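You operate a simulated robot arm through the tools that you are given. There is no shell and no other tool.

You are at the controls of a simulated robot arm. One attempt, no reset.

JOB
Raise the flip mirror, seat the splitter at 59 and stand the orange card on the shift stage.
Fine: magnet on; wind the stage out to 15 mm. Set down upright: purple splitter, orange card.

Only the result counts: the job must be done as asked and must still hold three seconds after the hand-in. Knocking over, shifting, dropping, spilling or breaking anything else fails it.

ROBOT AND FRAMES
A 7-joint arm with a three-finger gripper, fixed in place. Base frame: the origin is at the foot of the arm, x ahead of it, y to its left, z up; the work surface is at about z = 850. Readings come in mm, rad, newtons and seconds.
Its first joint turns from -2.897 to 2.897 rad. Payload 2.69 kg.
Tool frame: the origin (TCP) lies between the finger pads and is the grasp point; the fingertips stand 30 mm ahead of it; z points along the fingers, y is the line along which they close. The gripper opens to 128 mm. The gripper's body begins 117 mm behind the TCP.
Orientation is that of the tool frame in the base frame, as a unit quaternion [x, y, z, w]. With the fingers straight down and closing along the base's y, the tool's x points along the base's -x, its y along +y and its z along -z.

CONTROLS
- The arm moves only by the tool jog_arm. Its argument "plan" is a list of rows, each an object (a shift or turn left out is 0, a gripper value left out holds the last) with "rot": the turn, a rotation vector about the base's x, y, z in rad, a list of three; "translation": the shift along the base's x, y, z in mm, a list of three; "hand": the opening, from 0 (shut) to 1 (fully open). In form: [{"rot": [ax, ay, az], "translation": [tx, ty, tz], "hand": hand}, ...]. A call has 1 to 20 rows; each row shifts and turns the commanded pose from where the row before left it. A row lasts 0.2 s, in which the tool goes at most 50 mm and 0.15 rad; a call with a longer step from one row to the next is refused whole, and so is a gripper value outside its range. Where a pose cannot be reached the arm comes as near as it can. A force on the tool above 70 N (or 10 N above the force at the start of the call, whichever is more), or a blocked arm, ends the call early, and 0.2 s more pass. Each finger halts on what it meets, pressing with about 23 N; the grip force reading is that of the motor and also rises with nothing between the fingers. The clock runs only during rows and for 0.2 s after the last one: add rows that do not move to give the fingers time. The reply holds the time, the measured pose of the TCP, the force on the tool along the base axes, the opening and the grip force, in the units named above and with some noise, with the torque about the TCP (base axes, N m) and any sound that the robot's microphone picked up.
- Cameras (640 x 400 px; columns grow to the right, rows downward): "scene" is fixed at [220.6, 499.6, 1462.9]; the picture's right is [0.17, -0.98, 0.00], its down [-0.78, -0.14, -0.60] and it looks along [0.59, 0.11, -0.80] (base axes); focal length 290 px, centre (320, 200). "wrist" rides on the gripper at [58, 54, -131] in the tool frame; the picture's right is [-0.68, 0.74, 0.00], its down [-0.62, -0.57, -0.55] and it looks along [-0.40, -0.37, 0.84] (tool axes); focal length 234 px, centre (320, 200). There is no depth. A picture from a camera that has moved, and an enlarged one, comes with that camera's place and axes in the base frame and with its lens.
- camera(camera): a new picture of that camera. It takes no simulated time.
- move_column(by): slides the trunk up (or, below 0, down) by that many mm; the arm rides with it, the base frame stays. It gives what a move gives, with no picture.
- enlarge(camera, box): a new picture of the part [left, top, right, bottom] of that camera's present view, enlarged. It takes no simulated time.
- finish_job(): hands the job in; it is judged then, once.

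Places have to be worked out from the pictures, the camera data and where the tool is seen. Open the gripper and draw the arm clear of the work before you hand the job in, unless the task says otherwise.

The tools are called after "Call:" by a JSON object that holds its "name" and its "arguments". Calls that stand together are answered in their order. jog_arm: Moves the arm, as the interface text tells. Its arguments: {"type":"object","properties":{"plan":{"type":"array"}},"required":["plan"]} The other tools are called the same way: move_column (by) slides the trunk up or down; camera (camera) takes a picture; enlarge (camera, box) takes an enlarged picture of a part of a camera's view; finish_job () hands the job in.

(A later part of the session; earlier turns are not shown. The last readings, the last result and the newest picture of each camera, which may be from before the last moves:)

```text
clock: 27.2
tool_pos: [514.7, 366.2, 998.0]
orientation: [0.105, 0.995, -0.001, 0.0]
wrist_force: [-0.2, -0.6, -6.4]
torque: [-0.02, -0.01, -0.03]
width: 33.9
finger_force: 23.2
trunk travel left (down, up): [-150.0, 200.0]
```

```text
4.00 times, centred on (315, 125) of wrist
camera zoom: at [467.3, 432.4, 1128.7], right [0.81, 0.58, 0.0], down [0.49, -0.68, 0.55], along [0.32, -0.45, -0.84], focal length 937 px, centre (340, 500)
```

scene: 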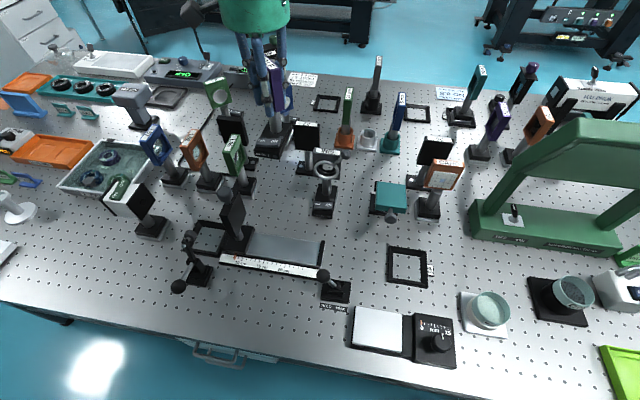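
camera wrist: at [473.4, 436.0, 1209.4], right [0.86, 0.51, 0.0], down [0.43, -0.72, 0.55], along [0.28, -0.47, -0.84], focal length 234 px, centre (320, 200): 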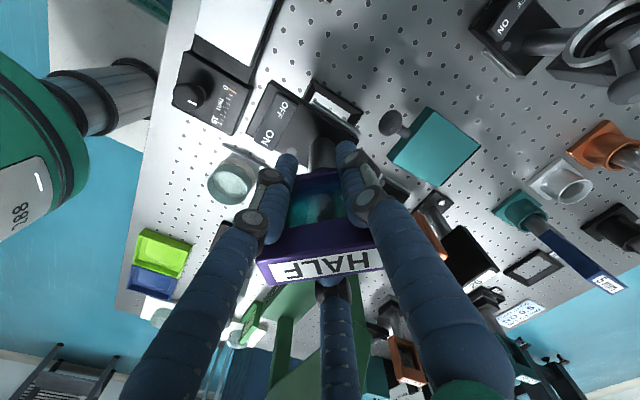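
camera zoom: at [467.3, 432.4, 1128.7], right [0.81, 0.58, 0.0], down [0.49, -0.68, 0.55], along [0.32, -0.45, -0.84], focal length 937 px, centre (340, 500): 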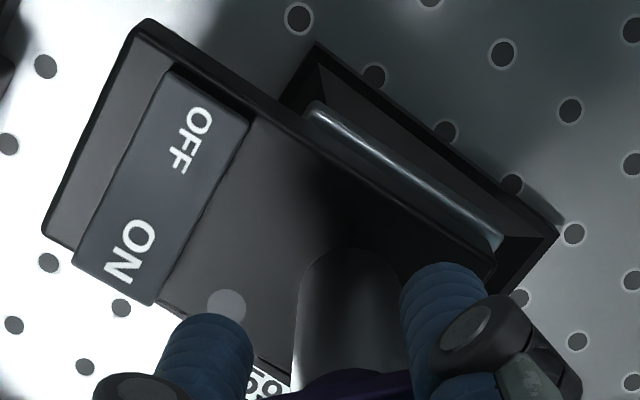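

Relative yaw is about +2.7° and the foot needs roughly (+7,-8) mm to be centred in the seat. I apply that and lower 12 mm.

Call:
{"name": "jog_arm", "arguments": {"plan": [{"translation": [7, -8, 0], "rot": [0, 0, -0.047]}, {"translation": [0, 0, -12]}, {}]}}

Call:
{"name": "enlarge", "arguments": {"camera": "scene", "box": [380, 235, 440, 295]}}

Call:
{"name": "enlarge", "arguments": {"camera": "wrist", "box": [255, 75, 375, 175]}}

```text
clock: 28.0
tool_pos: [519.4, 358.3, 987.9]
orientation: [0.127, 0.992, -0.001, -0.001]
wrist_force: [0.7, 0.7, -5.0]
torque: [0.01, 0.02, -0.02]
width: 33.9
finger_force: 23.5
trunk travel left (down, up): [-150.0, 200.0]
```

```text
6.67 times, centred on (410, 265) of scene
camera zoom: at [220.6, 499.6, 1462.9], right [0.17, -0.98, 0.0], down [-0.78, -0.14, -0.6], along [0.59, 0.11, -0.8], focal length 1930 px, centre (-280, -233)
```

zoom: 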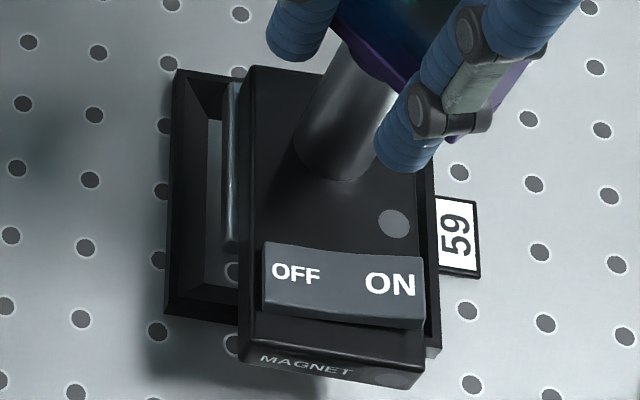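

```text
4.00 times, centred on (315, 125) of wrist
camera zoom: at [477.7, 426.4, 1117.1], right [0.84, 0.54, 0.0], down [0.45, -0.7, 0.55], along [0.3, -0.46, -0.84], focal length 937 px, centre (340, 500)
```

zoom: 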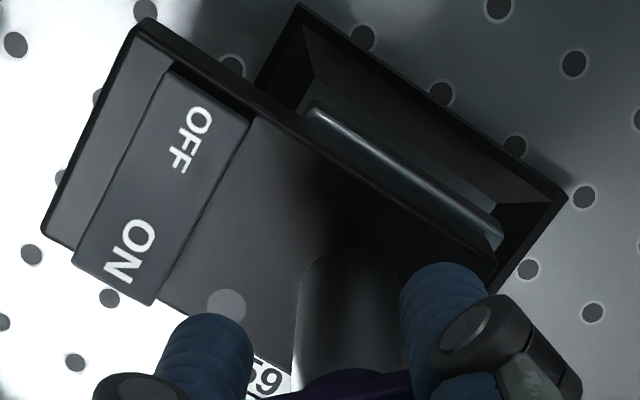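

The foot is now within 1–2 mm of the seat's centre. I trim by (+1,-1.7) mm and lower 14 mm, watching the force.

Call:
{"name": "jog_arm", "arguments": {"plan": [{"translation": [1, -1.7, 0]}, {"translation": [0, 0, -7]}, {"translation": [0, 0, -7]}, {}]}}

Call:
{"name": "enlarge", "arguments": {"camera": "scene", "box": [380, 235, 440, 295]}}

Call:
{"name": "enlarge", "arguments": {"camera": "wrist", "box": [255, 75, 375, 175]}}

```text
clock: 29.0
tool_pos: [521.3, 356.0, 974.4]
orientation: [0.127, 0.992, -0.002, -0.001]
wrist_force: [0.4, 0.0, -5.1]
torque: [0.02, -0.02, 0.02]
width: 33.5
finger_force: 22.5
trunk travel left (down, up): [-150.0, 200.0]
```

```text
6.67 times, centred on (410, 265) of scene
camera zoom: at [220.6, 499.6, 1462.9], right [0.17, -0.98, 0.0], down [-0.78, -0.14, -0.6], along [0.59, 0.11, -0.8], focal length 1930 px, centre (-280, -233)
```

zoom: 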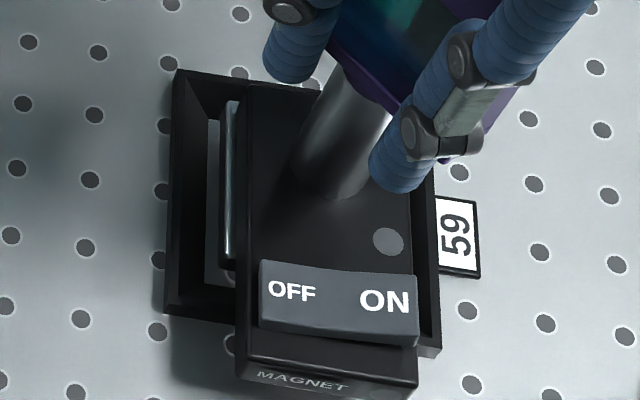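

```text
4.00 times, centred on (315, 125) of wrist
camera zoom: at [478.4, 424.3, 1103.2], right [0.84, 0.54, 0.0], down [0.45, -0.7, 0.55], along [0.3, -0.46, -0.84], focal length 937 px, centre (340, 500)
```

zoom: 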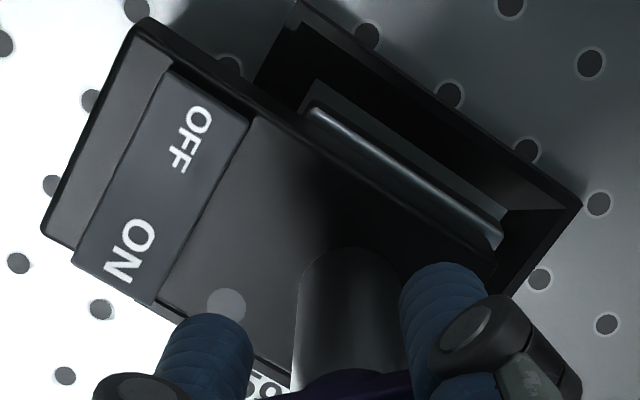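

The foot is within a millimetre in y and needs about +1 mm in x. I trim and lower the rest of the way in small steps.

Call:
{"name": "jog_arm", "arguments": {"plan": [{"translation": [1, 0, -3]}, {"translation": [0, 0, -3]}, {"translation": [0, 0, -2]}, {"translation": [0, 0, -1]}, {"translation": [0, 0, -1]}, {}]}}

Call:
{"name": "enlarge", "arguments": {"camera": "scene", "box": [380, 235, 440, 295]}}

Call:
{"name": "enlarge", "arguments": {"camera": "wrist", "box": [255, 75, 375, 175]}}

```text
clock: 30.4
tool_pos: [521.9, 355.8, 965.0]
orientation: [0.127, 0.992, 0.0, 0.001]
wrist_force: [-5.3, 3.5, 14.0]
torque: [-0.24, 0.05, -0.08]
width: 33.7
finger_force: 22.9
trunk travel left (down, up): [-150.0, 200.0]
```

```text
6.67 times, centred on (410, 265) of scene
camera zoom: at [220.6, 499.6, 1462.9], right [0.17, -0.98, 0.0], down [-0.78, -0.14, -0.6], along [0.59, 0.11, -0.8], focal length 1930 px, centre (-280, -233)
```

zoom: 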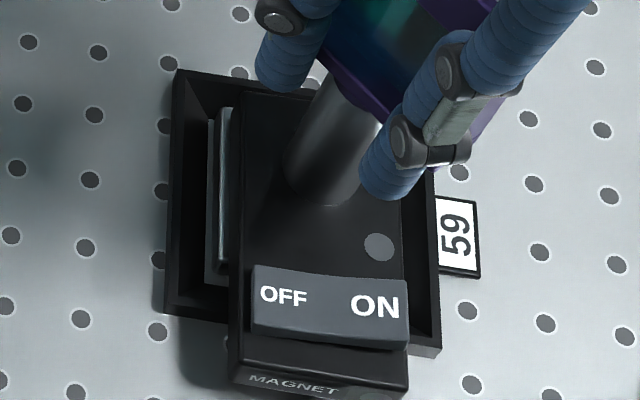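

```text
4.00 times, centred on (315, 125) of wrist
camera zoom: at [479.6, 424.6, 1094.8], right [0.84, 0.54, 0.0], down [0.45, -0.7, 0.55], along [0.3, -0.46, -0.84], focal length 937 px, centre (340, 500)
```

zoom: 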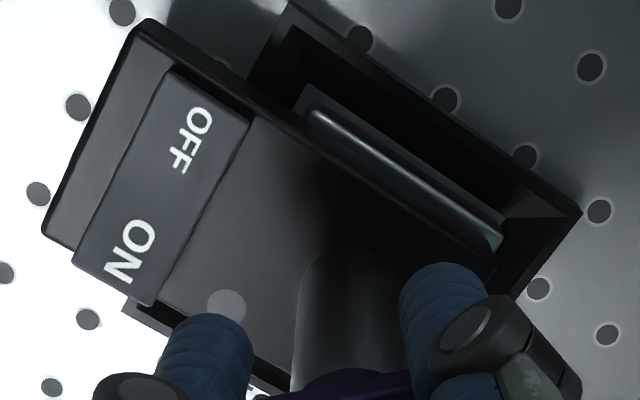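

Upward force of about 14 N at z = 965 shows the foot on the floor of the seat. I ease the small side load, open the hand and look.

Call:
{"name": "jog_arm", "arguments": {"plan": [{"translation": [-0.5, 0.5, 0]}, {"hand": 0.35}, {"hand": 0.45}, {"hand": 0.6}, {}, {}]}}

Call:
{"name": "enlarge", "arguments": {"camera": "scene", "box": [370, 210, 450, 295]}}

Call:
{"name": "enlarge", "arguments": {"camera": "wrist", "box": [255, 75, 375, 175]}}

```text
clock: 31.8
tool_pos: [522.9, 356.2, 964.2]
orientation: [0.127, 0.992, 0.001, 0.001]
wrist_force: [-0.4, 0.4, -0.1]
torque: [0.01, 0.0, 0.02]
width: 76.7
finger_force: 0.1
trunk travel left (down, up): [-150.0, 200.0]
```

```text
4.71 times, centred on (410, 252) of scene
camera zoom: at [220.6, 499.6, 1462.9], right [0.17, -0.98, 0.0], down [-0.78, -0.14, -0.6], along [0.59, 0.11, -0.8], focal length 1363 px, centre (-104, -47)
```

zoom: 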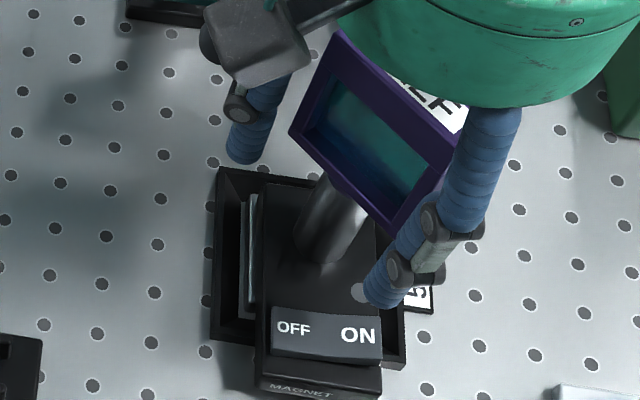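

```text
4.00 times, centred on (315, 125) of wrist
camera zoom: at [479.4, 424.8, 1093.3], right [0.84, 0.54, 0.0], down [0.45, -0.7, 0.55], along [0.3, -0.46, -0.84], focal length 937 px, centre (340, 500)
```

zoom: 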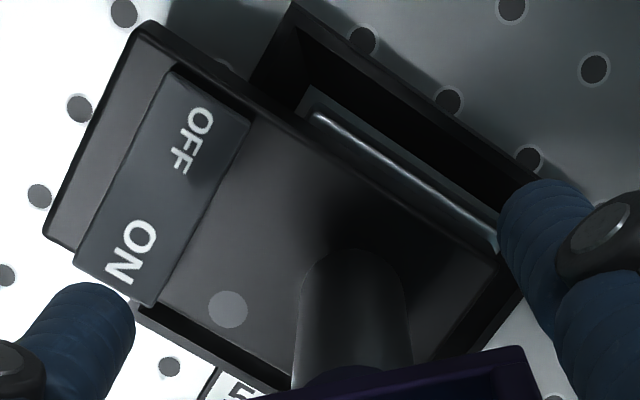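

The splitter stands in the seat. I rise clear, shut the hand, and tilt it about 35° (hand leaning toward -x) so a fingertip can press the ON end near (472,335,882) without touching the head.

Call:
{"name": "jog_arm", "arguments": {"plan": [{"translation": [0, 0, 40]}, {"translation": [0, 0, 40]}, {"translation": [0, 0, 40]}, {"translation": [-30, -5, 0], "hand": 0.0}, {"translation": [-40, -6, 0], "rot": [0, -0.12, 0]}, {"translation": [-30, -6, 0], "rot": [0, -0.12, 0]}, {"rot": [0, -0.12, 0]}, {"rot": [0, -0.12, 0]}, {"rot": [0, -0.13, 0]}, {}]}}

Call:
{"name": "camera", "arguments": {"camera": "wrist"}}

Call:
{"name": "enlarge", "arguments": {"camera": "scene", "box": [360, 180, 480, 300]}}

Call:
{"name": "camera", "arguments": {"camera": "scene"}}

```text
clock: 34.0
tool_pos: [421.1, 337.7, 1085.3]
orientation: [0.123, 0.946, 0.038, 0.299]
wrist_force: [-1.5, 0.4, -0.1]
torque: [0.0, -0.06, -0.01]
width: 2.0
finger_force: 22.5
trunk travel left (down, up): [-150.0, 200.0]
```

```text
taken
camera wrist: at [311.6, 407.4, 1165.8], right [0.69, 0.54, 0.48], down [0.06, -0.7, 0.71], along [0.72, -0.46, -0.51], focal length 234 px, centre (320, 200)
```

wrist: 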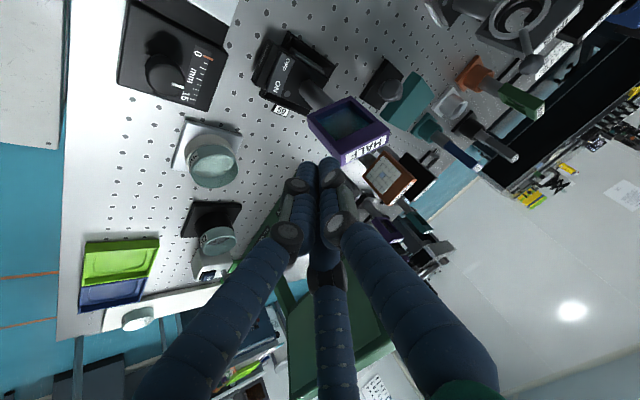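

```text
3.33 times, centred on (420, 240) of scene
camera zoom: at [220.6, 499.6, 1462.9], right [0.17, -0.98, 0.0], down [-0.78, -0.14, -0.6], along [0.59, 0.11, -0.8], focal length 965 px, centre (-13, 67)
```

zoom: 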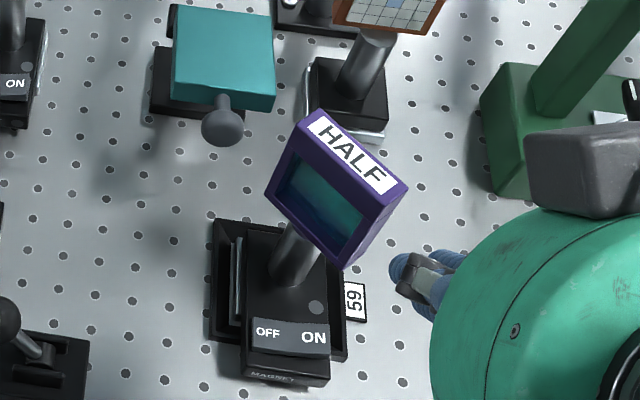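

```text
taken
```

scene: 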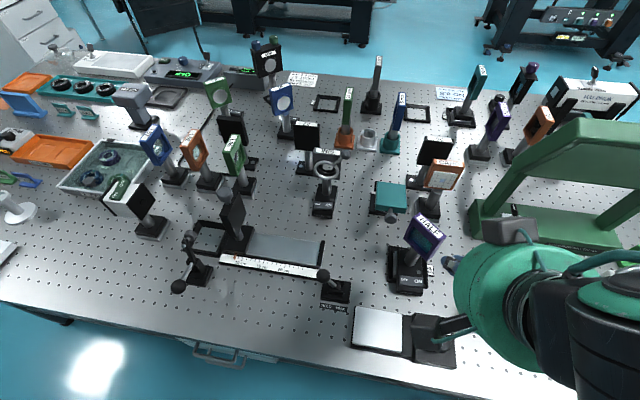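

The tool axis leans 35° as wanted. I descend to a point 15 mm short of the ON end along the tool axis and check.

Call:
{"name": "jog_arm", "arguments": {"plan": [{"translation": [2, 0, -45]}, {"translation": [2, 0, -45]}, {"translation": [1, 0, -32]}, {"translation": [13, 0, -18.5]}, {"translation": [13, 0, -18.5]}, {}]}}

Call:
{"name": "camera", "arguments": {"camera": "wrist"}}

Call:
{"name": "enlarge", "arguments": {"camera": "scene", "box": [370, 220, 460, 300]}}

Call:
{"name": "enlarge", "arguments": {"camera": "wrist", "box": [240, 80, 400, 230]}}

```text
clock: 35.4
tool_pos: [452.7, 340.3, 924.0]
orientation: [0.122, 0.946, 0.038, 0.298]
wrist_force: [0.2, -0.7, 0.4]
torque: [0.0, 0.0, -0.03]
width: 2.2
finger_force: 23.2
trunk travel left (down, up): [-150.0, 200.0]
```

```text
taken
camera wrist: at [343.2, 408.6, 1005.9], right [0.69, 0.54, 0.48], down [0.06, -0.7, 0.71], along [0.72, -0.46, -0.52], focal length 234 px, centre (320, 200)
```

wrist: 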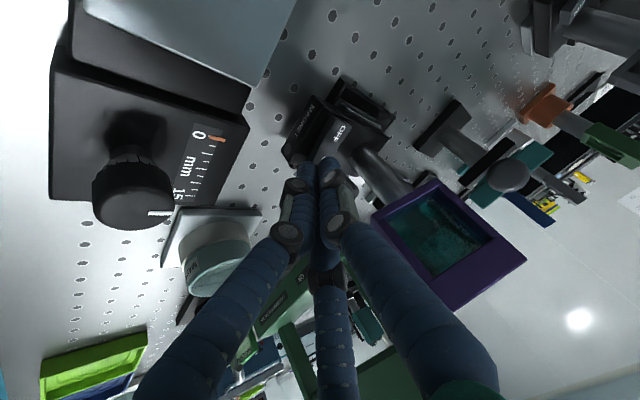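

```text
5.00 times, centred on (415, 260) of scene
camera zoom: at [220.6, 499.6, 1462.9], right [0.17, -0.98, 0.0], down [-0.78, -0.14, -0.6], along [0.59, 0.11, -0.8], focal length 1448 px, centre (-155, -100)
```

zoom: 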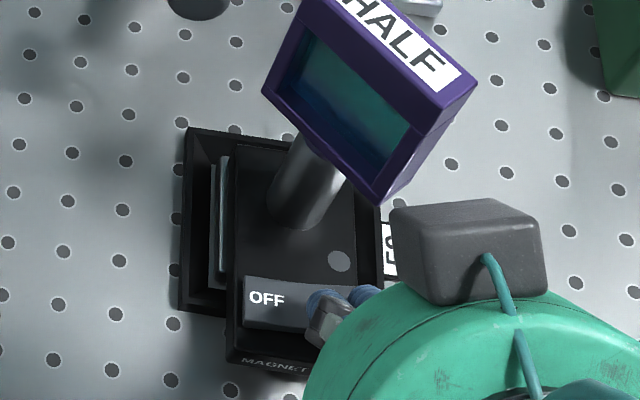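

```text
2.67 times, centred on (320, 155) of wrist
camera zoom: at [343.2, 408.6, 1005.9], right [0.69, 0.54, 0.48], down [0.06, -0.7, 0.71], along [0.72, -0.46, -0.52], focal length 624 px, centre (320, 320)
```

zoom: 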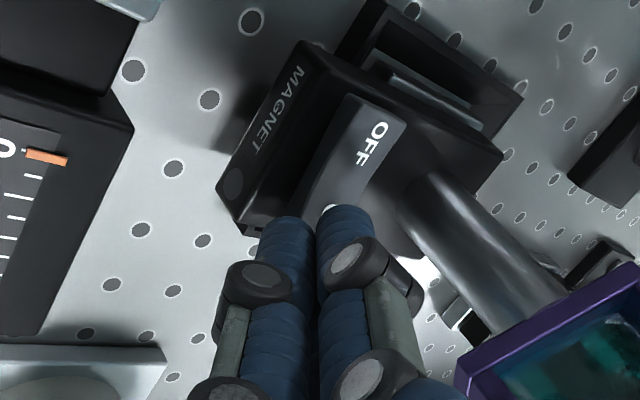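

The fingertips are just above the ON half. I shift 4 mm toward the ON end and press straight down in small steps.

Call:
{"name": "jog_arm", "arguments": {"plan": [{"translation": [3, -5, 0]}, {"translation": [0, 0, -4]}, {"translation": [0, 0, -2]}, {"translation": [0, 0, -2]}, {"translation": [0, 0, -2]}, {}]}}

Call:
{"name": "enlarge", "arguments": {"camera": "scene", "box": [370, 220, 460, 300]}}

Call:
{"name": "enlarge", "arguments": {"camera": "wrist", "box": [240, 80, 400, 230]}}

```text
clock: 36.8
tool_pos: [456.0, 334.1, 914.4]
orientation: [0.122, 0.946, 0.038, 0.299]
wrist_force: [-0.5, -0.3, 2.6]
torque: [-0.01, -0.03, 0.03]
width: 2.1
finger_force: 23.6
trunk travel left (down, up): [-150.0, 200.0]
```

```text
5.00 times, centred on (415, 260) of scene
camera zoom: at [220.6, 499.6, 1462.9], right [0.17, -0.98, 0.0], down [-0.78, -0.14, -0.6], along [0.59, 0.11, -0.8], focal length 1448 px, centre (-155, -100)
```

zoom: 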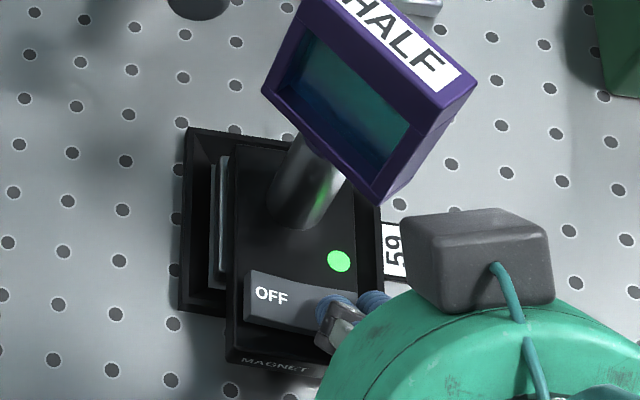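

```text
2.67 times, centred on (320, 155) of wrist
camera zoom: at [345.8, 402.6, 996.2], right [0.69, 0.54, 0.48], down [0.06, -0.7, 0.71], along [0.72, -0.46, -0.51], focal length 624 px, centre (320, 320)
```

zoom: 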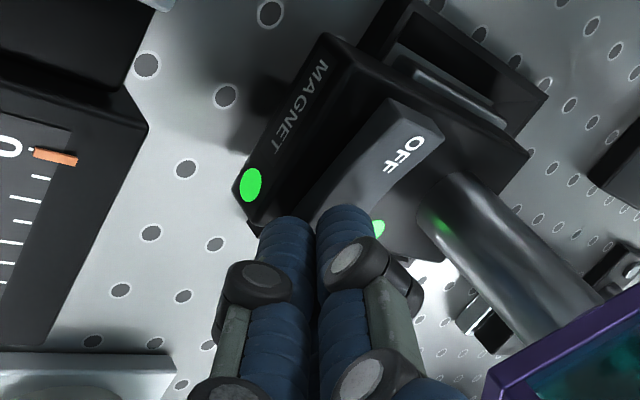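

The indicator lit green, so the magnet is on. I retreat back along the tool axis and straighten the tool over the stage area.

Call:
{"name": "jog_arm", "arguments": {"plan": [{"translation": [-3, 0, 10]}, {"translation": [-20, 0, 30]}, {"translation": [-20, 0, 30]}, {"translation": [0, 0, 40]}, {"translation": [0, 0, 40], "rot": [0, 0.12, 0]}, {"rot": [0, 0.12, 0]}, {"rot": [0, 0.12, 0]}, {"rot": [0, 0.12, 0]}, {"rot": [0, 0.13, 0]}, {}]}}

Call:
{"name": "enlarge", "arguments": {"camera": "scene", "box": [370, 210, 450, 295]}}

Call:
{"name": "camera", "arguments": {"camera": "wrist"}}

```text
clock: 39.0
tool_pos: [412.9, 334.9, 1064.1]
orientation: [0.128, 0.992, -0.001, -0.001]
wrist_force: [0.3, -0.1, 0.1]
torque: [-0.02, 0.07, 0.03]
width: 2.3
finger_force: 22.3
trunk travel left (down, up): [-150.0, 200.0]
```

```text
4.71 times, centred on (410, 252) of scene
camera zoom: at [220.6, 499.6, 1462.9], right [0.17, -0.98, 0.0], down [-0.78, -0.14, -0.6], along [0.59, 0.11, -0.8], focal length 1363 px, centre (-104, -47)
```

zoom: 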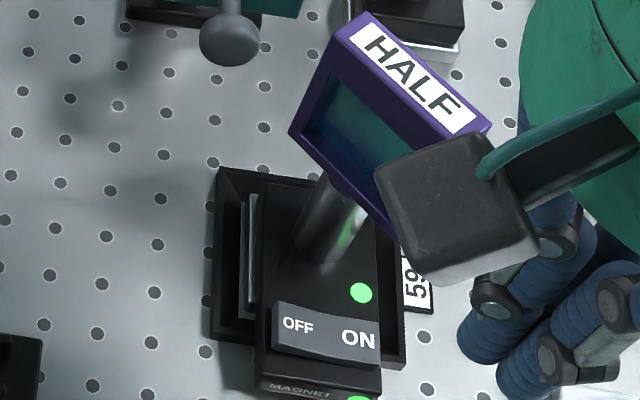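

```text
taken
camera wrist: at [370.7, 403.1, 1194.2], right [0.84, 0.54, 0.0], down [0.45, -0.7, 0.55], along [0.29, -0.46, -0.84], focal length 234 px, centre (320, 200)
```

wrist: 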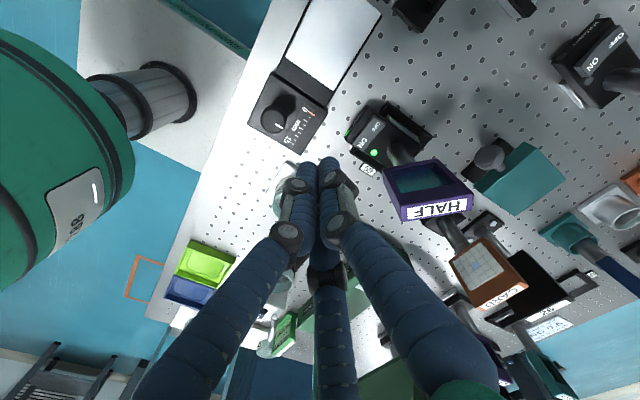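

The magnet indicator stays green and the splitter sits in the frame. Next is the stage knob, triangulated at about (367,306,886), some 36 mm across; I move above it with a half-open hand for a closer look.

Call:
{"name": "jog_arm", "arguments": {"plan": [{"translation": [-23, -15, -10], "hand": 0.5}, {"translation": [-22.5, -14.3, -24]}, {}, {}]}}

Call:
{"name": "camera", "arguments": {"camera": "wrist"}}

Call:
{"name": "enlarge", "arguments": {"camera": "wrist", "box": [240, 60, 420, 220]}}

Call:
{"name": "enlarge", "arguments": {"camera": "scene", "box": [340, 270, 480, 370]}}

```text
clock: 40.0
tool_pos: [367.0, 305.2, 1030.9]
orientation: [0.128, 0.992, -0.001, 0.0]
wrist_force: [-0.5, 0.7, -0.6]
torque: [0.02, 0.0, 0.0]
width: 63.7
finger_force: 0.1
trunk travel left (down, up): [-150.0, 200.0]
```

```text
taken
camera wrist: at [324.0, 373.1, 1160.0], right [0.84, 0.54, 0.0], down [0.45, -0.7, 0.55], along [0.3, -0.46, -0.84], focal length 234 px, centre (320, 200)
```

wrist: 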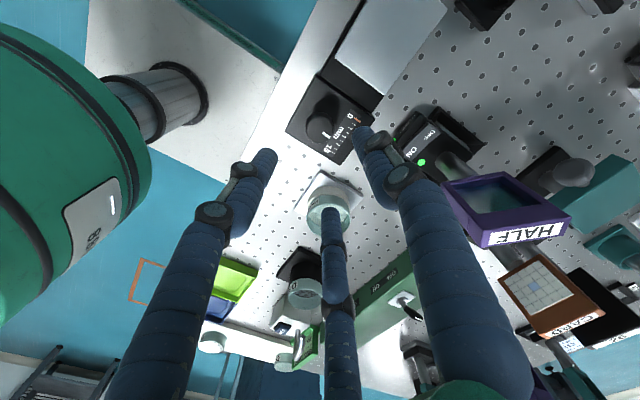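

```text
2.50 times, centred on (330, 140) of wrist
camera zoom: at [324.0, 373.1, 1160.0], right [0.84, 0.54, 0.0], down [0.45, -0.7, 0.55], along [0.3, -0.46, -0.84], focal length 585 px, centre (295, 350)
```

zoom: 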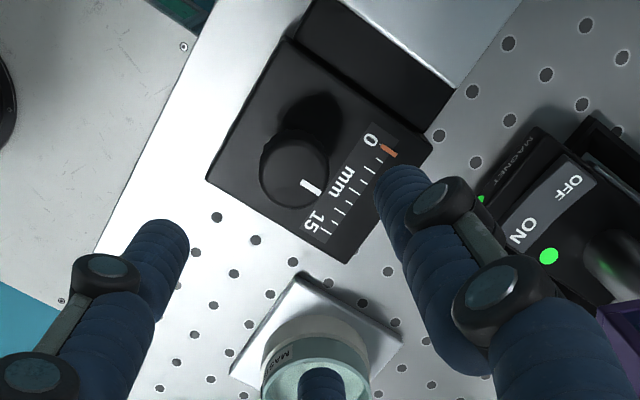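

```text
4.00 times, centred on (410, 320) of scene
camera zoom: at [220.6, 499.6, 1462.9], right [0.17, -0.98, 0.0], down [-0.78, -0.14, -0.6], along [0.59, 0.11, -0.8], focal length 1158 px, centre (-40, -280)
```

zoom: 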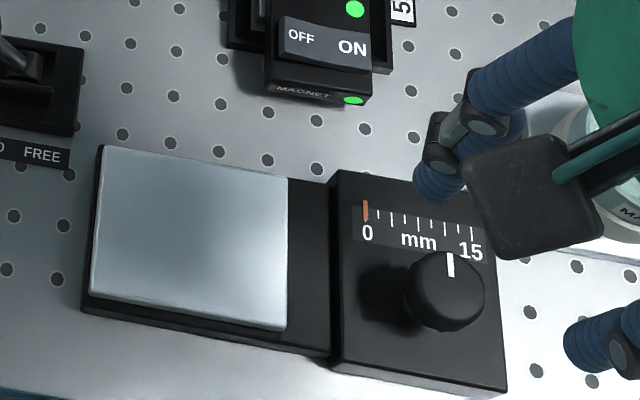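

The knob's top centre is near (368,307), z about 890. I descend so the tips are just above it and refine the centring.

Call:
{"name": "jog_arm", "arguments": {"plan": [{"translation": [1, 2, -40]}, {"translation": [0, 0, -45]}, {}]}}

Call:
{"name": "camera", "arguments": {"camera": "wrist"}}

Call:
{"name": "enlarge", "arguments": {"camera": "scene", "box": [390, 290, 470, 370]}}

Call:
{"name": "enlarge", "arguments": {"camera": "wrist", "box": [240, 80, 400, 220]}}

```text
clock: 40.8
tool_pos: [368.3, 306.8, 945.3]
orientation: [0.128, 0.992, -0.001, 0.0]
wrist_force: [0.2, -0.4, 1.0]
torque: [-0.04, 0.08, 0.02]
width: 63.8
finger_force: 0.0
trunk travel left (down, up): [-150.0, 200.0]
```

```text
taken
camera wrist: at [325.4, 375.8, 1074.9], right [0.84, 0.54, 0.0], down [0.45, -0.7, 0.55], along [0.3, -0.46, -0.84], focal length 234 px, centre (320, 200)
```

wrist: 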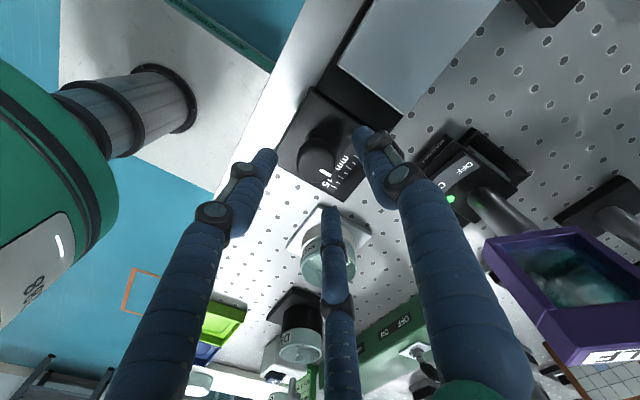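

```text
5.00 times, centred on (430, 330) of scene
camera zoom: at [220.6, 499.6, 1462.9], right [0.17, -0.98, 0.0], down [-0.78, -0.14, -0.6], along [0.59, 0.11, -0.8], focal length 1448 px, centre (-230, -450)
```

zoom: 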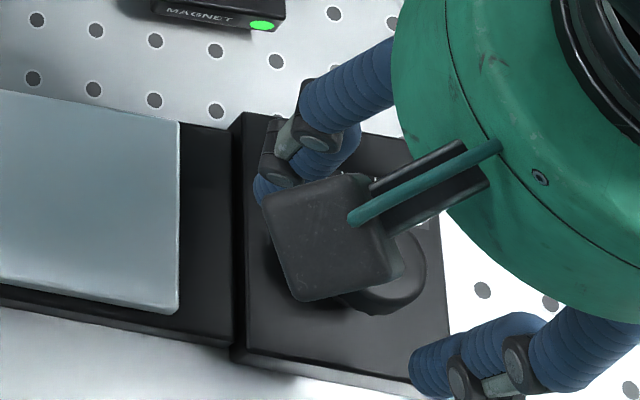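

```text
2.86 times, centred on (320, 150) of wrist
camera zoom: at [325.4, 375.8, 1074.9], right [0.84, 0.54, 0.0], down [0.45, -0.7, 0.55], along [0.3, -0.46, -0.84], focal length 669 px, centre (320, 343)
```

zoom: 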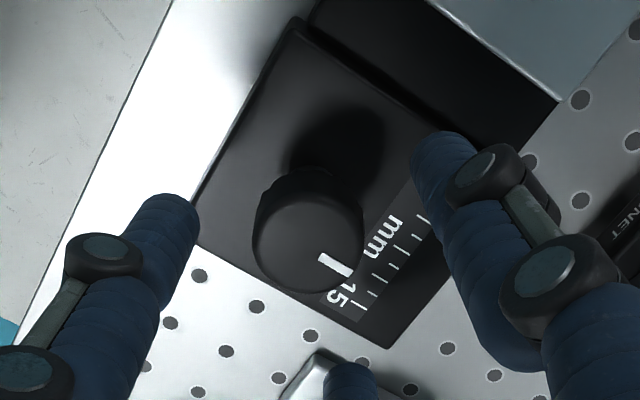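

The knob centre refines to about (368,304) with its top near z = 893. I shift 2.5 mm, go down to TCP z = 908 and close on it.

Call:
{"name": "jog_arm", "arguments": {"plan": [{"translation": [0, -2.6, 0]}, {"translation": [0, 0, -20]}, {"translation": [0, 0, -17]}, {}, {"hand": 0.4}, {"hand": 0.33}, {"hand": 0.28}, {"hand": 0.24}, {"hand": 0.2}, {}]}}

Call:
{"name": "camera", "arguments": {"camera": "wrist"}}

Call:
{"name": "enlarge", "arguments": {"camera": "wrist", "box": [240, 80, 400, 220]}}

```text
clock: 43.0
tool_pos: [368.1, 304.5, 908.6]
orientation: [0.128, 0.992, -0.002, 0.0]
wrist_force: [-8.5, 0.5, -0.1]
torque: [0.06, 0.34, 0.03]
width: 33.3
finger_force: 45.0
trunk travel left (down, up): [-150.0, 200.0]
```

```text
taken
camera wrist: at [325.2, 372.9, 1038.9], right [0.84, 0.54, 0.0], down [0.45, -0.7, 0.55], along [0.3, -0.46, -0.84], focal length 234 px, centre (320, 200)
```

wrist: 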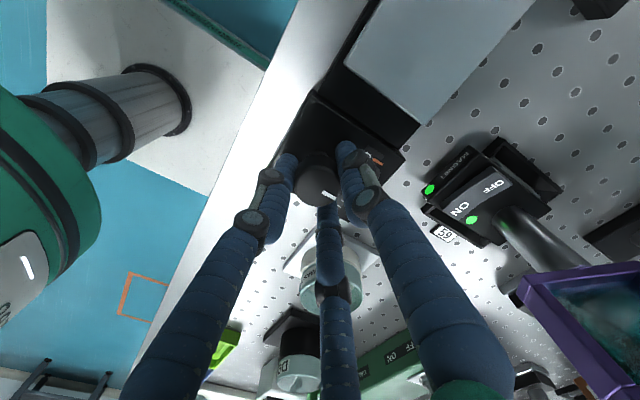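

```text
2.86 times, centred on (320, 150) of wrist
camera zoom: at [325.2, 372.9, 1038.9], right [0.84, 0.54, 0.0], down [0.45, -0.7, 0.55], along [0.3, -0.46, -0.84], focal length 669 px, centre (320, 343)
```

zoom: 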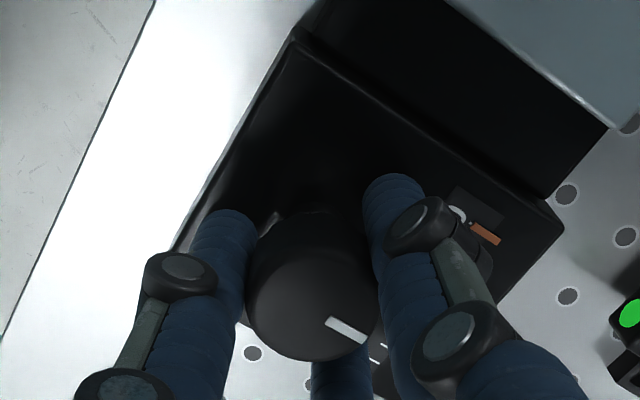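

The knob is gripped at 33 mm. I ease the sideways load and try a turn of -0.45 rad (clockwise from above) to see how the orange pointer moves.

Call:
{"name": "jog_arm", "arguments": {"plan": [{"translation": [-1, 0, 0]}, {"rot": [0, 0, -0.15]}, {"rot": [0, 0, -0.15]}, {"rot": [0, 0, -0.15]}, {}]}}

Call:
{"name": "enlarge", "arguments": {"camera": "wrist", "box": [240, 80, 400, 220]}}

Call:
{"name": "enlarge", "arguments": {"camera": "scene", "box": [340, 290, 470, 370]}}

```text
clock: 44.2
tool_pos: [366.3, 303.5, 908.7]
orientation: [0.347, 0.938, -0.002, -0.001]
wrist_force: [-20.0, -19.3, 14.0]
torque: [-0.59, 0.65, 0.18]
width: 33.4
finger_force: 45.2
trunk travel left (down, up): [-150.0, 200.0]
```

```text
2.86 times, centred on (320, 150) of wrist
camera zoom: at [356.4, 383.5, 1038.8], right [0.99, 0.12, 0.0], down [0.1, -0.83, 0.55], along [0.06, -0.55, -0.83], focal length 669 px, centre (320, 343)
```

zoom: 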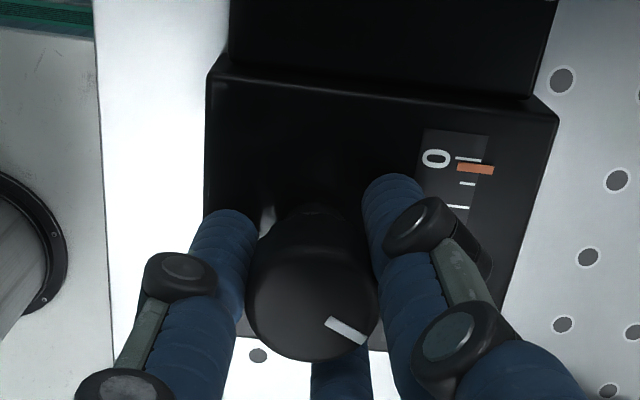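

```text
4.92 times, centred on (405, 330) of scene
camera zoom: at [220.6, 499.6, 1462.9], right [0.17, -0.98, 0.0], down [-0.78, -0.14, -0.6], along [0.59, 0.11, -0.8], focal length 1426 px, centre (-98, -440)
```

zoom: 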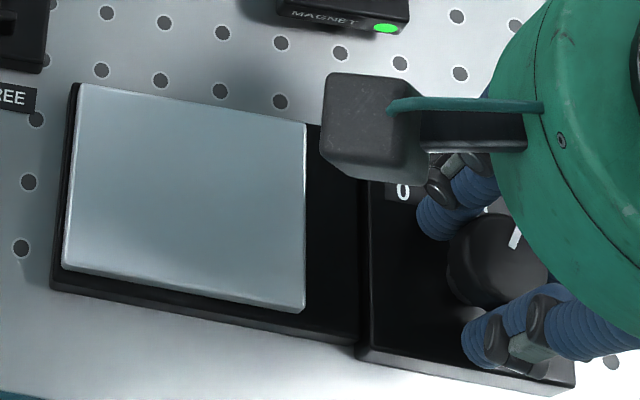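

The pointer moved from 0 toward 15, so this is the right direction, roughly 0.8 mm for 0.45 rad. Side forces built up, so my axis is slightly off; I nudge (-1,-1) mm and read the force.

Call:
{"name": "jog_arm", "arguments": {"plan": [{"translation": [-1, -1, 0]}, {}]}}

```text
clock: 44.8
tool_pos: [364.5, 303.3, 908.6]
orientation: [0.346, 0.938, -0.001, -0.001]
wrist_force: [-21.9, -10.9, 6.5]
torque: [-0.02, 0.54, 0.16]
width: 33.3
finger_force: 45.4
trunk travel left (down, up): [-150.0, 200.0]
```

The x load persists, so I release the knob and re-centre visually.

Call:
{"name": "jog_arm", "arguments": {"plan": [{"hand": 0.45}, {}, {}]}}

Call:
{"name": "enlarge", "arguments": {"camera": "wrist", "box": [240, 80, 400, 220]}}

Call:
{"name": "enlarge", "arguments": {"camera": "scene", "box": [380, 290, 470, 370]}}

```text
clock: 45.6
tool_pos: [366.9, 303.6, 908.5]
orientation: [0.345, 0.938, -0.001, 0.0]
wrist_force: [-0.2, -0.6, 0.4]
torque: [0.01, -0.03, 0.01]
width: 57.4
finger_force: 0.0
trunk travel left (down, up): [-150.0, 200.0]
```

```text
2.86 times, centred on (320, 150) of wrist
camera zoom: at [357.4, 384.2, 1039.0], right [0.99, 0.12, 0.0], down [0.1, -0.83, 0.55], along [0.07, -0.55, -0.84], focal length 669 px, centre (320, 343)
```

zoom: 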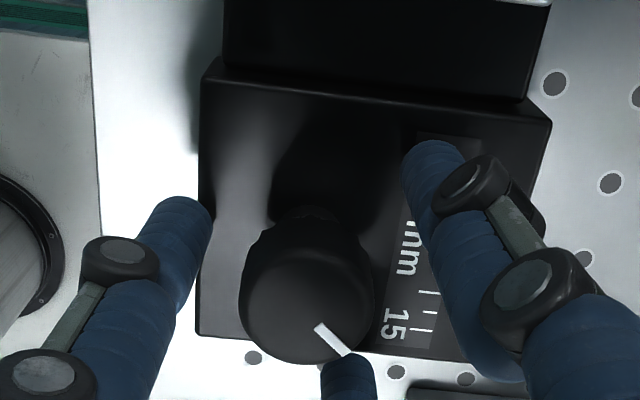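

```text
5.00 times, centred on (425, 330) of scene
camera zoom: at [220.6, 499.6, 1462.9], right [0.17, -0.98, 0.0], down [-0.78, -0.14, -0.6], along [0.59, 0.11, -0.8], focal length 1448 px, centre (-205, -450)
```

zoom: 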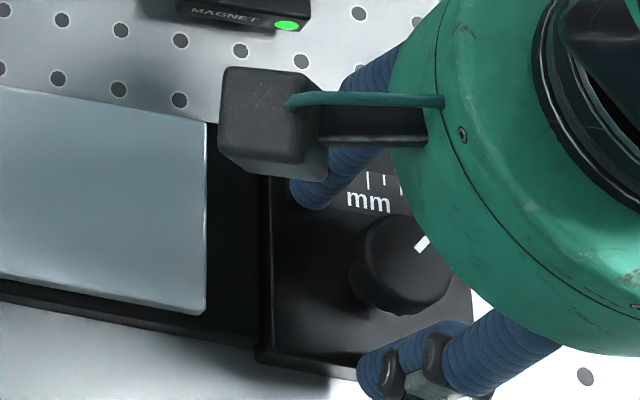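

Combining views, the knob axis is nearer (365.3,304.3), top about z = 899. With the hand open around it I shift there and unwind the wrist to gain turning range.

Call:
{"name": "jog_arm", "arguments": {"plan": [{"translation": [-0.9, 0.9, 0], "rot": [0, 0, 0.15]}, {"rot": [0, 0, 0.15]}, {"rot": [0, 0, 0.15]}, {"rot": [0, 0, 0.15]}, {"rot": [0, 0, 0.15]}, {"rot": [0, 0, 0.15]}, {"rot": [0, 0, 0.15]}, {"rot": [0, 0, 0.15]}, {"rot": [0, 0, 0.15]}, {"rot": [0, 0, 0.15]}, {"rot": [0, 0, 0.15]}, {"rot": [0, 0, 0.15]}, {"rot": [0, 0, 0.15]}, {"rot": [0, 0, 0.15]}, {"rot": [0, 0, 0.15]}, {"rot": [0, 0, 0.15]}, {"rot": [0, 0, 0.15]}, {"rot": [0, 0, 0.15]}, {}]}}

Call:
{"name": "camera", "arguments": {"camera": "wrist"}}

Call:
{"name": "enlarge", "arguments": {"camera": "wrist", "box": [240, 80, 400, 220]}}

Call:
{"name": "camera", "arguments": {"camera": "scene"}}

```text
clock: 49.6
tool_pos: [365.8, 304.9, 907.6]
orientation: [0.84, -0.543, 0.0, -0.001]
wrist_force: [-0.4, -0.8, 0.1]
torque: [0.0, -0.01, 0.0]
width: 57.6
finger_force: 0.1
trunk travel left (down, up): [-150.0, 200.0]
```

```text
taken
camera wrist: at [340.3, 230.4, 1038.5], right [-0.95, 0.31, 0.0], down [0.26, 0.79, 0.55], along [0.17, 0.52, -0.84], focal length 234 px, centre (320, 200)
```

wrist: 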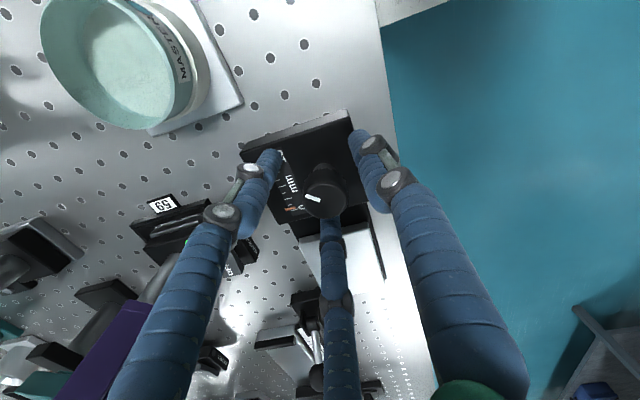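

```text
2.86 times, centred on (320, 150) of wrist
camera zoom: at [340.3, 230.4, 1038.5], right [-0.95, 0.31, 0.0], down [0.26, 0.79, 0.55], along [0.17, 0.52, -0.84], focal length 669 px, centre (320, 343)
```

zoom: 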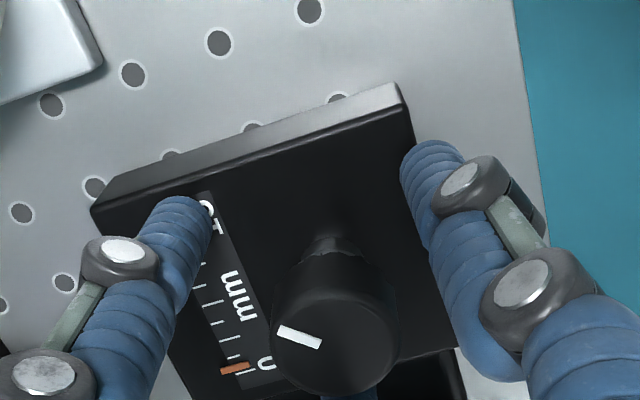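

```text
taken
```

scene: 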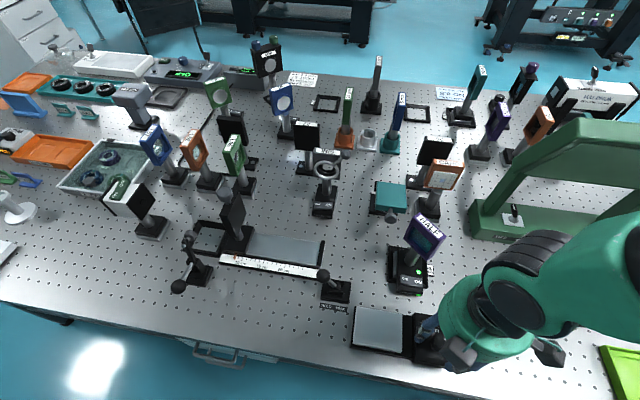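

The opposite views agree on a taller knob: top near z = 910, axis near (363.3,309.8), about 28 mm across, which explains the side loads. I move there and check the centring.

Call:
{"name": "jog_arm", "arguments": {"plan": [{"translation": [-2.2, 5.3, 0]}, {}]}}

Call:
{"name": "enlarge", "arguments": {"camera": "wrist", "box": [240, 80, 400, 220]}}

Call:
{"name": "enlarge", "arguments": {"camera": "scene", "box": [340, 290, 470, 370]}}

```text
clock: 50.2
tool_pos: [363.8, 310.6, 908.2]
orientation: [0.84, -0.543, 0.0, -0.001]
wrist_force: [-0.3, -0.8, 0.2]
torque: [-0.01, -0.01, -0.01]
width: 57.5
finger_force: 0.1
trunk travel left (down, up): [-150.0, 200.0]
```

```text
2.86 times, centred on (320, 150) of wrist
camera zoom: at [338.2, 235.8, 1038.7], right [-0.95, 0.32, 0.0], down [0.26, 0.79, 0.55], along [0.17, 0.52, -0.84], focal length 669 px, centre (320, 343)
```

zoom: 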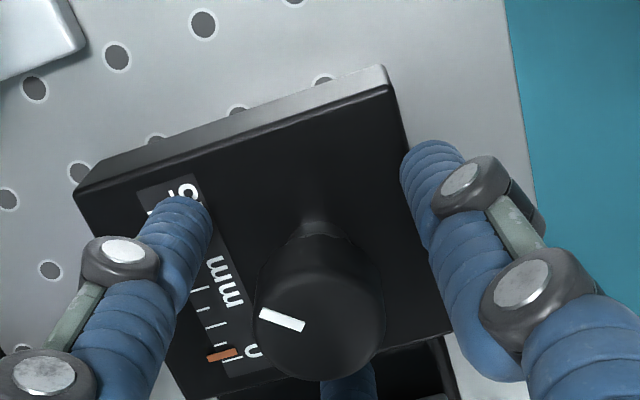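

```text
4.92 times, centred on (405, 330) of scene
camera zoom: at [220.6, 499.6, 1462.9], right [0.17, -0.98, 0.0], down [-0.78, -0.14, -0.6], along [0.59, 0.11, -0.8], focal length 1426 px, centre (-98, -440)
```

zoom: 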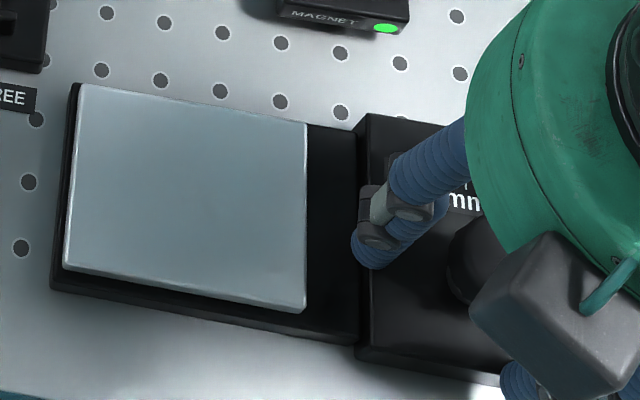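

The knob axis now coincides with the tool axis. I close and check the side load.

Call:
{"name": "jog_arm", "arguments": {"plan": [{"hand": 0.35}, {"hand": 0.28}, {"hand": 0.22}, {"hand": 0.17}, {"hand": 0.12}, {}]}}

```text
clock: 51.6
tool_pos: [362.4, 309.7, 909.3]
orientation: [0.839, -0.545, 0.0, -0.001]
wrist_force: [2.1, -4.9, -0.1]
torque: [-0.34, -0.31, -0.04]
width: 29.3
finger_force: 45.0
trunk travel left (down, up): [-150.0, 200.0]
```

Centred well: 29 mm width and only a few newtons. I nudge -0.4 mm in y and turn -0.9 rad, watching the loads.

Call:
{"name": "jog_arm", "arguments": {"plan": [{"translation": [0.2, -0.4, 0]}, {"rot": [0, 0, -0.15]}, {"rot": [0, 0, -0.15]}, {"rot": [0, 0, -0.15]}, {"rot": [0, 0, -0.15]}, {"rot": [0, 0, -0.15]}, {"rot": [0, 0, -0.15]}, {}]}}

Call:
{"name": "enlarge", "arguments": {"camera": "wrist", "box": [240, 80, 400, 220]}}

Call:
{"name": "enlarge", "arguments": {"camera": "scene", "box": [340, 290, 470, 370]}}

```text
clock: 53.4
tool_pos: [362.2, 308.7, 909.0]
orientation: [-0.518, 0.855, -0.001, 0.0]
wrist_force: [1.2, -8.7, -4.0]
torque: [-0.2, -0.04, 0.05]
width: 29.0
finger_force: 44.7
trunk travel left (down, up): [-150.0, 200.0]
```

```text
2.86 times, centred on (320, 150) of wrist
camera zoom: at [288.8, 283.5, 1038.7], right [-0.34, 0.94, 0.0], down [0.79, 0.29, 0.55], along [0.52, 0.19, -0.84], focal length 669 px, centre (320, 343)
```

zoom: 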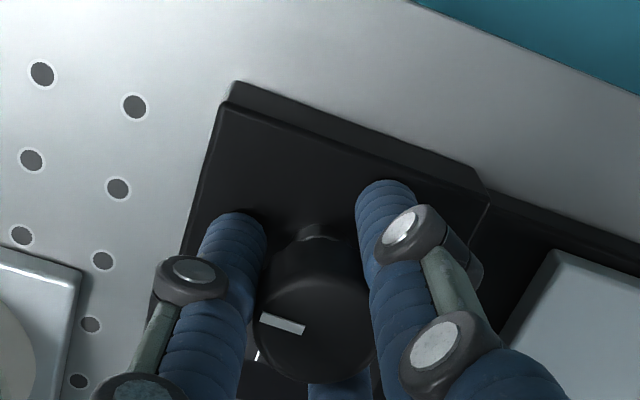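

```text
4.92 times, centred on (405, 330) of scene
camera zoom: at [220.6, 499.6, 1462.9], right [0.17, -0.98, 0.0], down [-0.78, -0.14, -0.6], along [0.59, 0.11, -0.8], focal length 1426 px, centre (-98, -440)
```

zoom: 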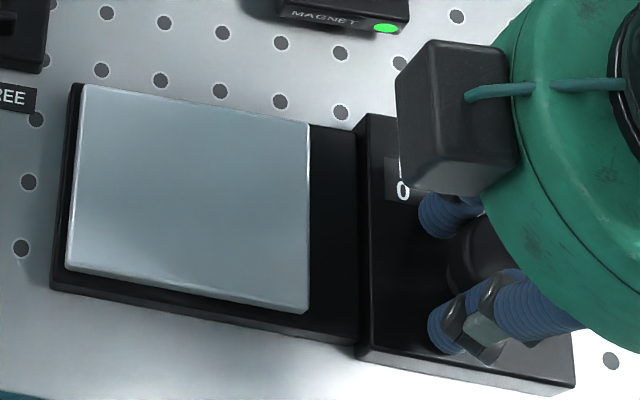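

The platform creeps toward the housing, so the knob drives it. I nudge -0.7 mm in y and keep turning another 2.1 rad.

Call:
{"name": "jog_arm", "arguments": {"plan": [{"translation": [0, -0.7, 0]}, {"rot": [0, 0, -0.15]}, {"rot": [0, 0, -0.15]}, {"rot": [0, 0, -0.15]}, {"rot": [0, 0, -0.15]}, {"rot": [0, 0, -0.15]}, {"rot": [0, 0, -0.15]}, {"rot": [0, 0, -0.15]}, {"rot": [0, 0, -0.15]}, {"rot": [0, 0, -0.15]}, {"rot": [0, 0, -0.15]}, {"rot": [0, 0, -0.15]}, {"rot": [0, 0, -0.15]}, {"rot": [0, 0, -0.15]}, {"rot": [0, 0, -0.15]}, {}]}}

Call:
{"name": "enlarge", "arguments": {"camera": "wrist", "box": [240, 80, 400, 220]}}

Call:
{"name": "enlarge", "arguments": {"camera": "scene", "box": [340, 290, 470, 370]}}

```text
clock: 56.8
tool_pos: [362.9, 308.6, 908.8]
orientation: [0.482, 0.876, 0.0, -0.001]
wrist_force: [-4.5, 2.9, -6.5]
torque: [0.05, 0.13, -0.02]
width: 28.9
finger_force: 44.8
trunk travel left (down, up): [-150.0, 200.0]
```

```text
2.86 times, centred on (320, 150) of wrist
camera zoom: at [377.8, 388.5, 1038.6], right [0.98, -0.18, 0.0], down [-0.15, -0.82, 0.55], along [-0.1, -0.54, -0.84], focal length 669 px, centre (320, 343)
```

zoom: 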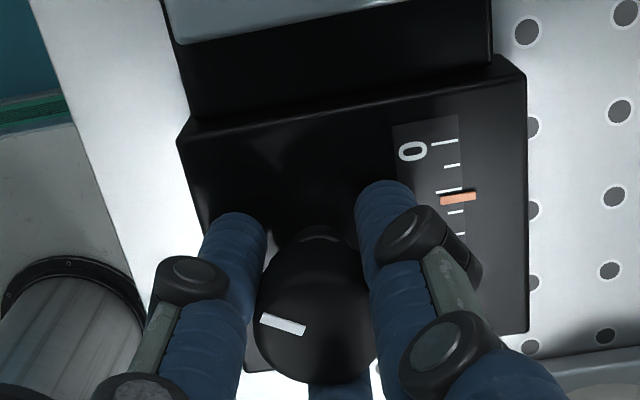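

```text
4.92 times, centred on (405, 330) of scene
camera zoom: at [220.6, 499.6, 1462.9], right [0.17, -0.98, 0.0], down [-0.78, -0.14, -0.6], along [0.59, 0.11, -0.8], focal length 1426 px, centre (-98, -440)
```

zoom: 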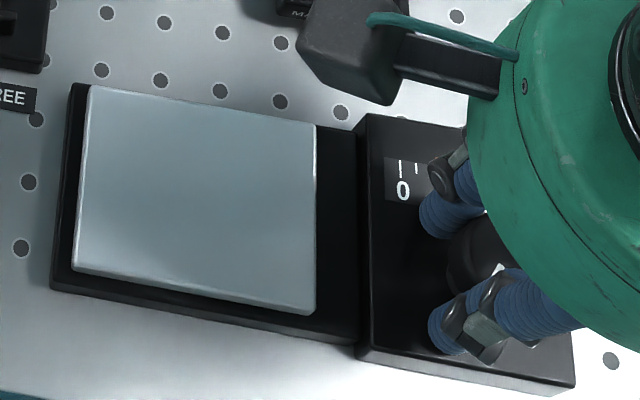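

After about 3.45 rad the pointer is 2.3 tick intervals along. I turn 1.05 rad more to near the wrist's limit.

Call:
{"name": "jog_arm", "arguments": {"plan": [{"rot": [0, 0, -0.15]}, {"rot": [0, 0, -0.15]}, {"rot": [0, 0, -0.15]}, {"rot": [0, 0, -0.15]}, {"rot": [0, 0, -0.15]}, {"rot": [0, 0, -0.15]}, {"rot": [0, 0, -0.15]}, {}]}}

Call:
{"name": "enlarge", "arguments": {"camera": "wrist", "box": [240, 80, 400, 220]}}

```text
clock: 58.6
tool_pos: [362.9, 307.8, 909.3]
orientation: [0.857, 0.516, -0.001, -0.001]
wrist_force: [-8.0, 2.5, 3.7]
torque: [0.0, 0.31, -0.01]
width: 28.9
finger_force: 45.1
trunk travel left (down, up): [-150.0, 200.0]
```

```text
2.86 times, centred on (320, 150) of wrist
camera zoom: at [438.4, 336.7, 1038.6], right [0.33, -0.94, 0.0], down [-0.79, -0.28, 0.55], along [-0.52, -0.18, -0.84], focal length 669 px, centre (320, 343)
```

zoom: 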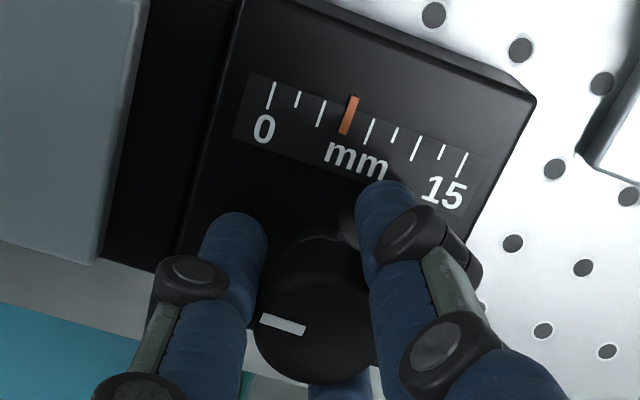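

The pointer reads about 6.1 mm after 4.5 rad, so roughly 1.36 mm/rad; about 6.6 rad remain. I open, unwind the wrist by +4.8 rad and will regrip.

Call:
{"name": "jog_arm", "arguments": {"plan": [{"hand": 0.45}, {}, {}, {"translation": [-0.5, 0.2, 0], "rot": [0, 0, 0.15]}, {"rot": [0, 0, 0.15]}, {"rot": [0, 0, 0.15]}, {"rot": [0, 0, 0.15]}, {"rot": [0, 0, 0.15]}, {"rot": [0, 0, 0.15]}, {"rot": [0, 0, 0.15]}, {"rot": [0, 0, 0.15]}, {"rot": [0, 0, 0.15]}, {"rot": [0, 0, 0.15]}, {"rot": [0, 0, 0.15]}, {"rot": [0, 0, 0.15]}, {"rot": [0, 0, 0.15]}, {"rot": [0, 0, 0.15]}, {"rot": [0, 0, 0.15]}, {"rot": [0, 0, 0.15]}, {"rot": [0, 0, 0.15]}]}}

Call:
{"name": "jog_arm", "arguments": {"plan": [{"rot": [0, 0, 0.15]}, {"rot": [0, 0, 0.15]}, {"rot": [0, 0, 0.15]}, {"rot": [0, 0, 0.15]}, {"rot": [0, 0, 0.15]}, {"rot": [0, 0, 0.15]}, {"rot": [0, 0, 0.15]}, {"rot": [0, 0, 0.15]}, {"rot": [0, 0, 0.15]}, {"rot": [0, 0, 0.15]}, {"rot": [0, 0, 0.15]}, {"rot": [0, 0, 0.15]}, {"rot": [0, 0, 0.15]}, {"rot": [0, 0, 0.15]}, {"rot": [0, 0, 0.15]}, {}]}}

Call:
{"name": "enlarge", "arguments": {"camera": "wrist", "box": [240, 80, 400, 220]}}

```text
clock: 62.8
tool_pos: [363.1, 308.2, 909.0]
orientation: [-0.246, 0.969, 0.0, 0.001]
wrist_force: [0.0, 0.5, -0.2]
torque: [0.01, 0.03, 0.01]
width: 57.9
finger_force: 0.0
trunk travel left (down, up): [-150.0, 200.0]
```

```text
clock: 66.2
tool_pos: [361.9, 310.0, 908.9]
orientation: [0.98, -0.198, 0.0, 0.0]
wrist_force: [-0.2, -0.8, -0.2]
torque: [-0.04, -0.02, -0.02]
width: 57.7
finger_force: 0.1
trunk travel left (down, up): [-150.0, 200.0]
```

```text
2.86 times, centred on (320, 150) of wrist
camera zoom: at [396.1, 238.0, 1038.7], right [-0.91, -0.42, 0.0], down [-0.35, 0.76, 0.55], along [-0.23, 0.5, -0.84], focal length 669 px, centre (320, 343)
```

zoom: 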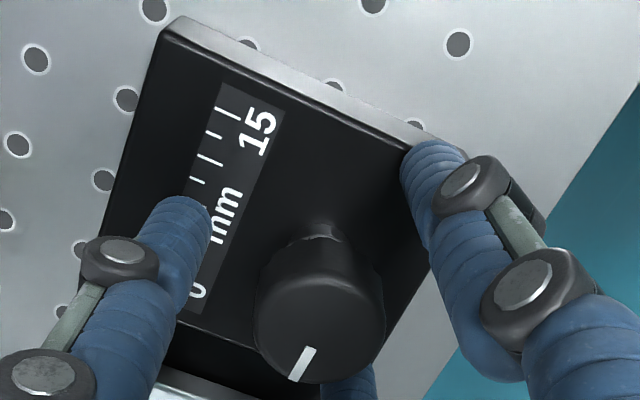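

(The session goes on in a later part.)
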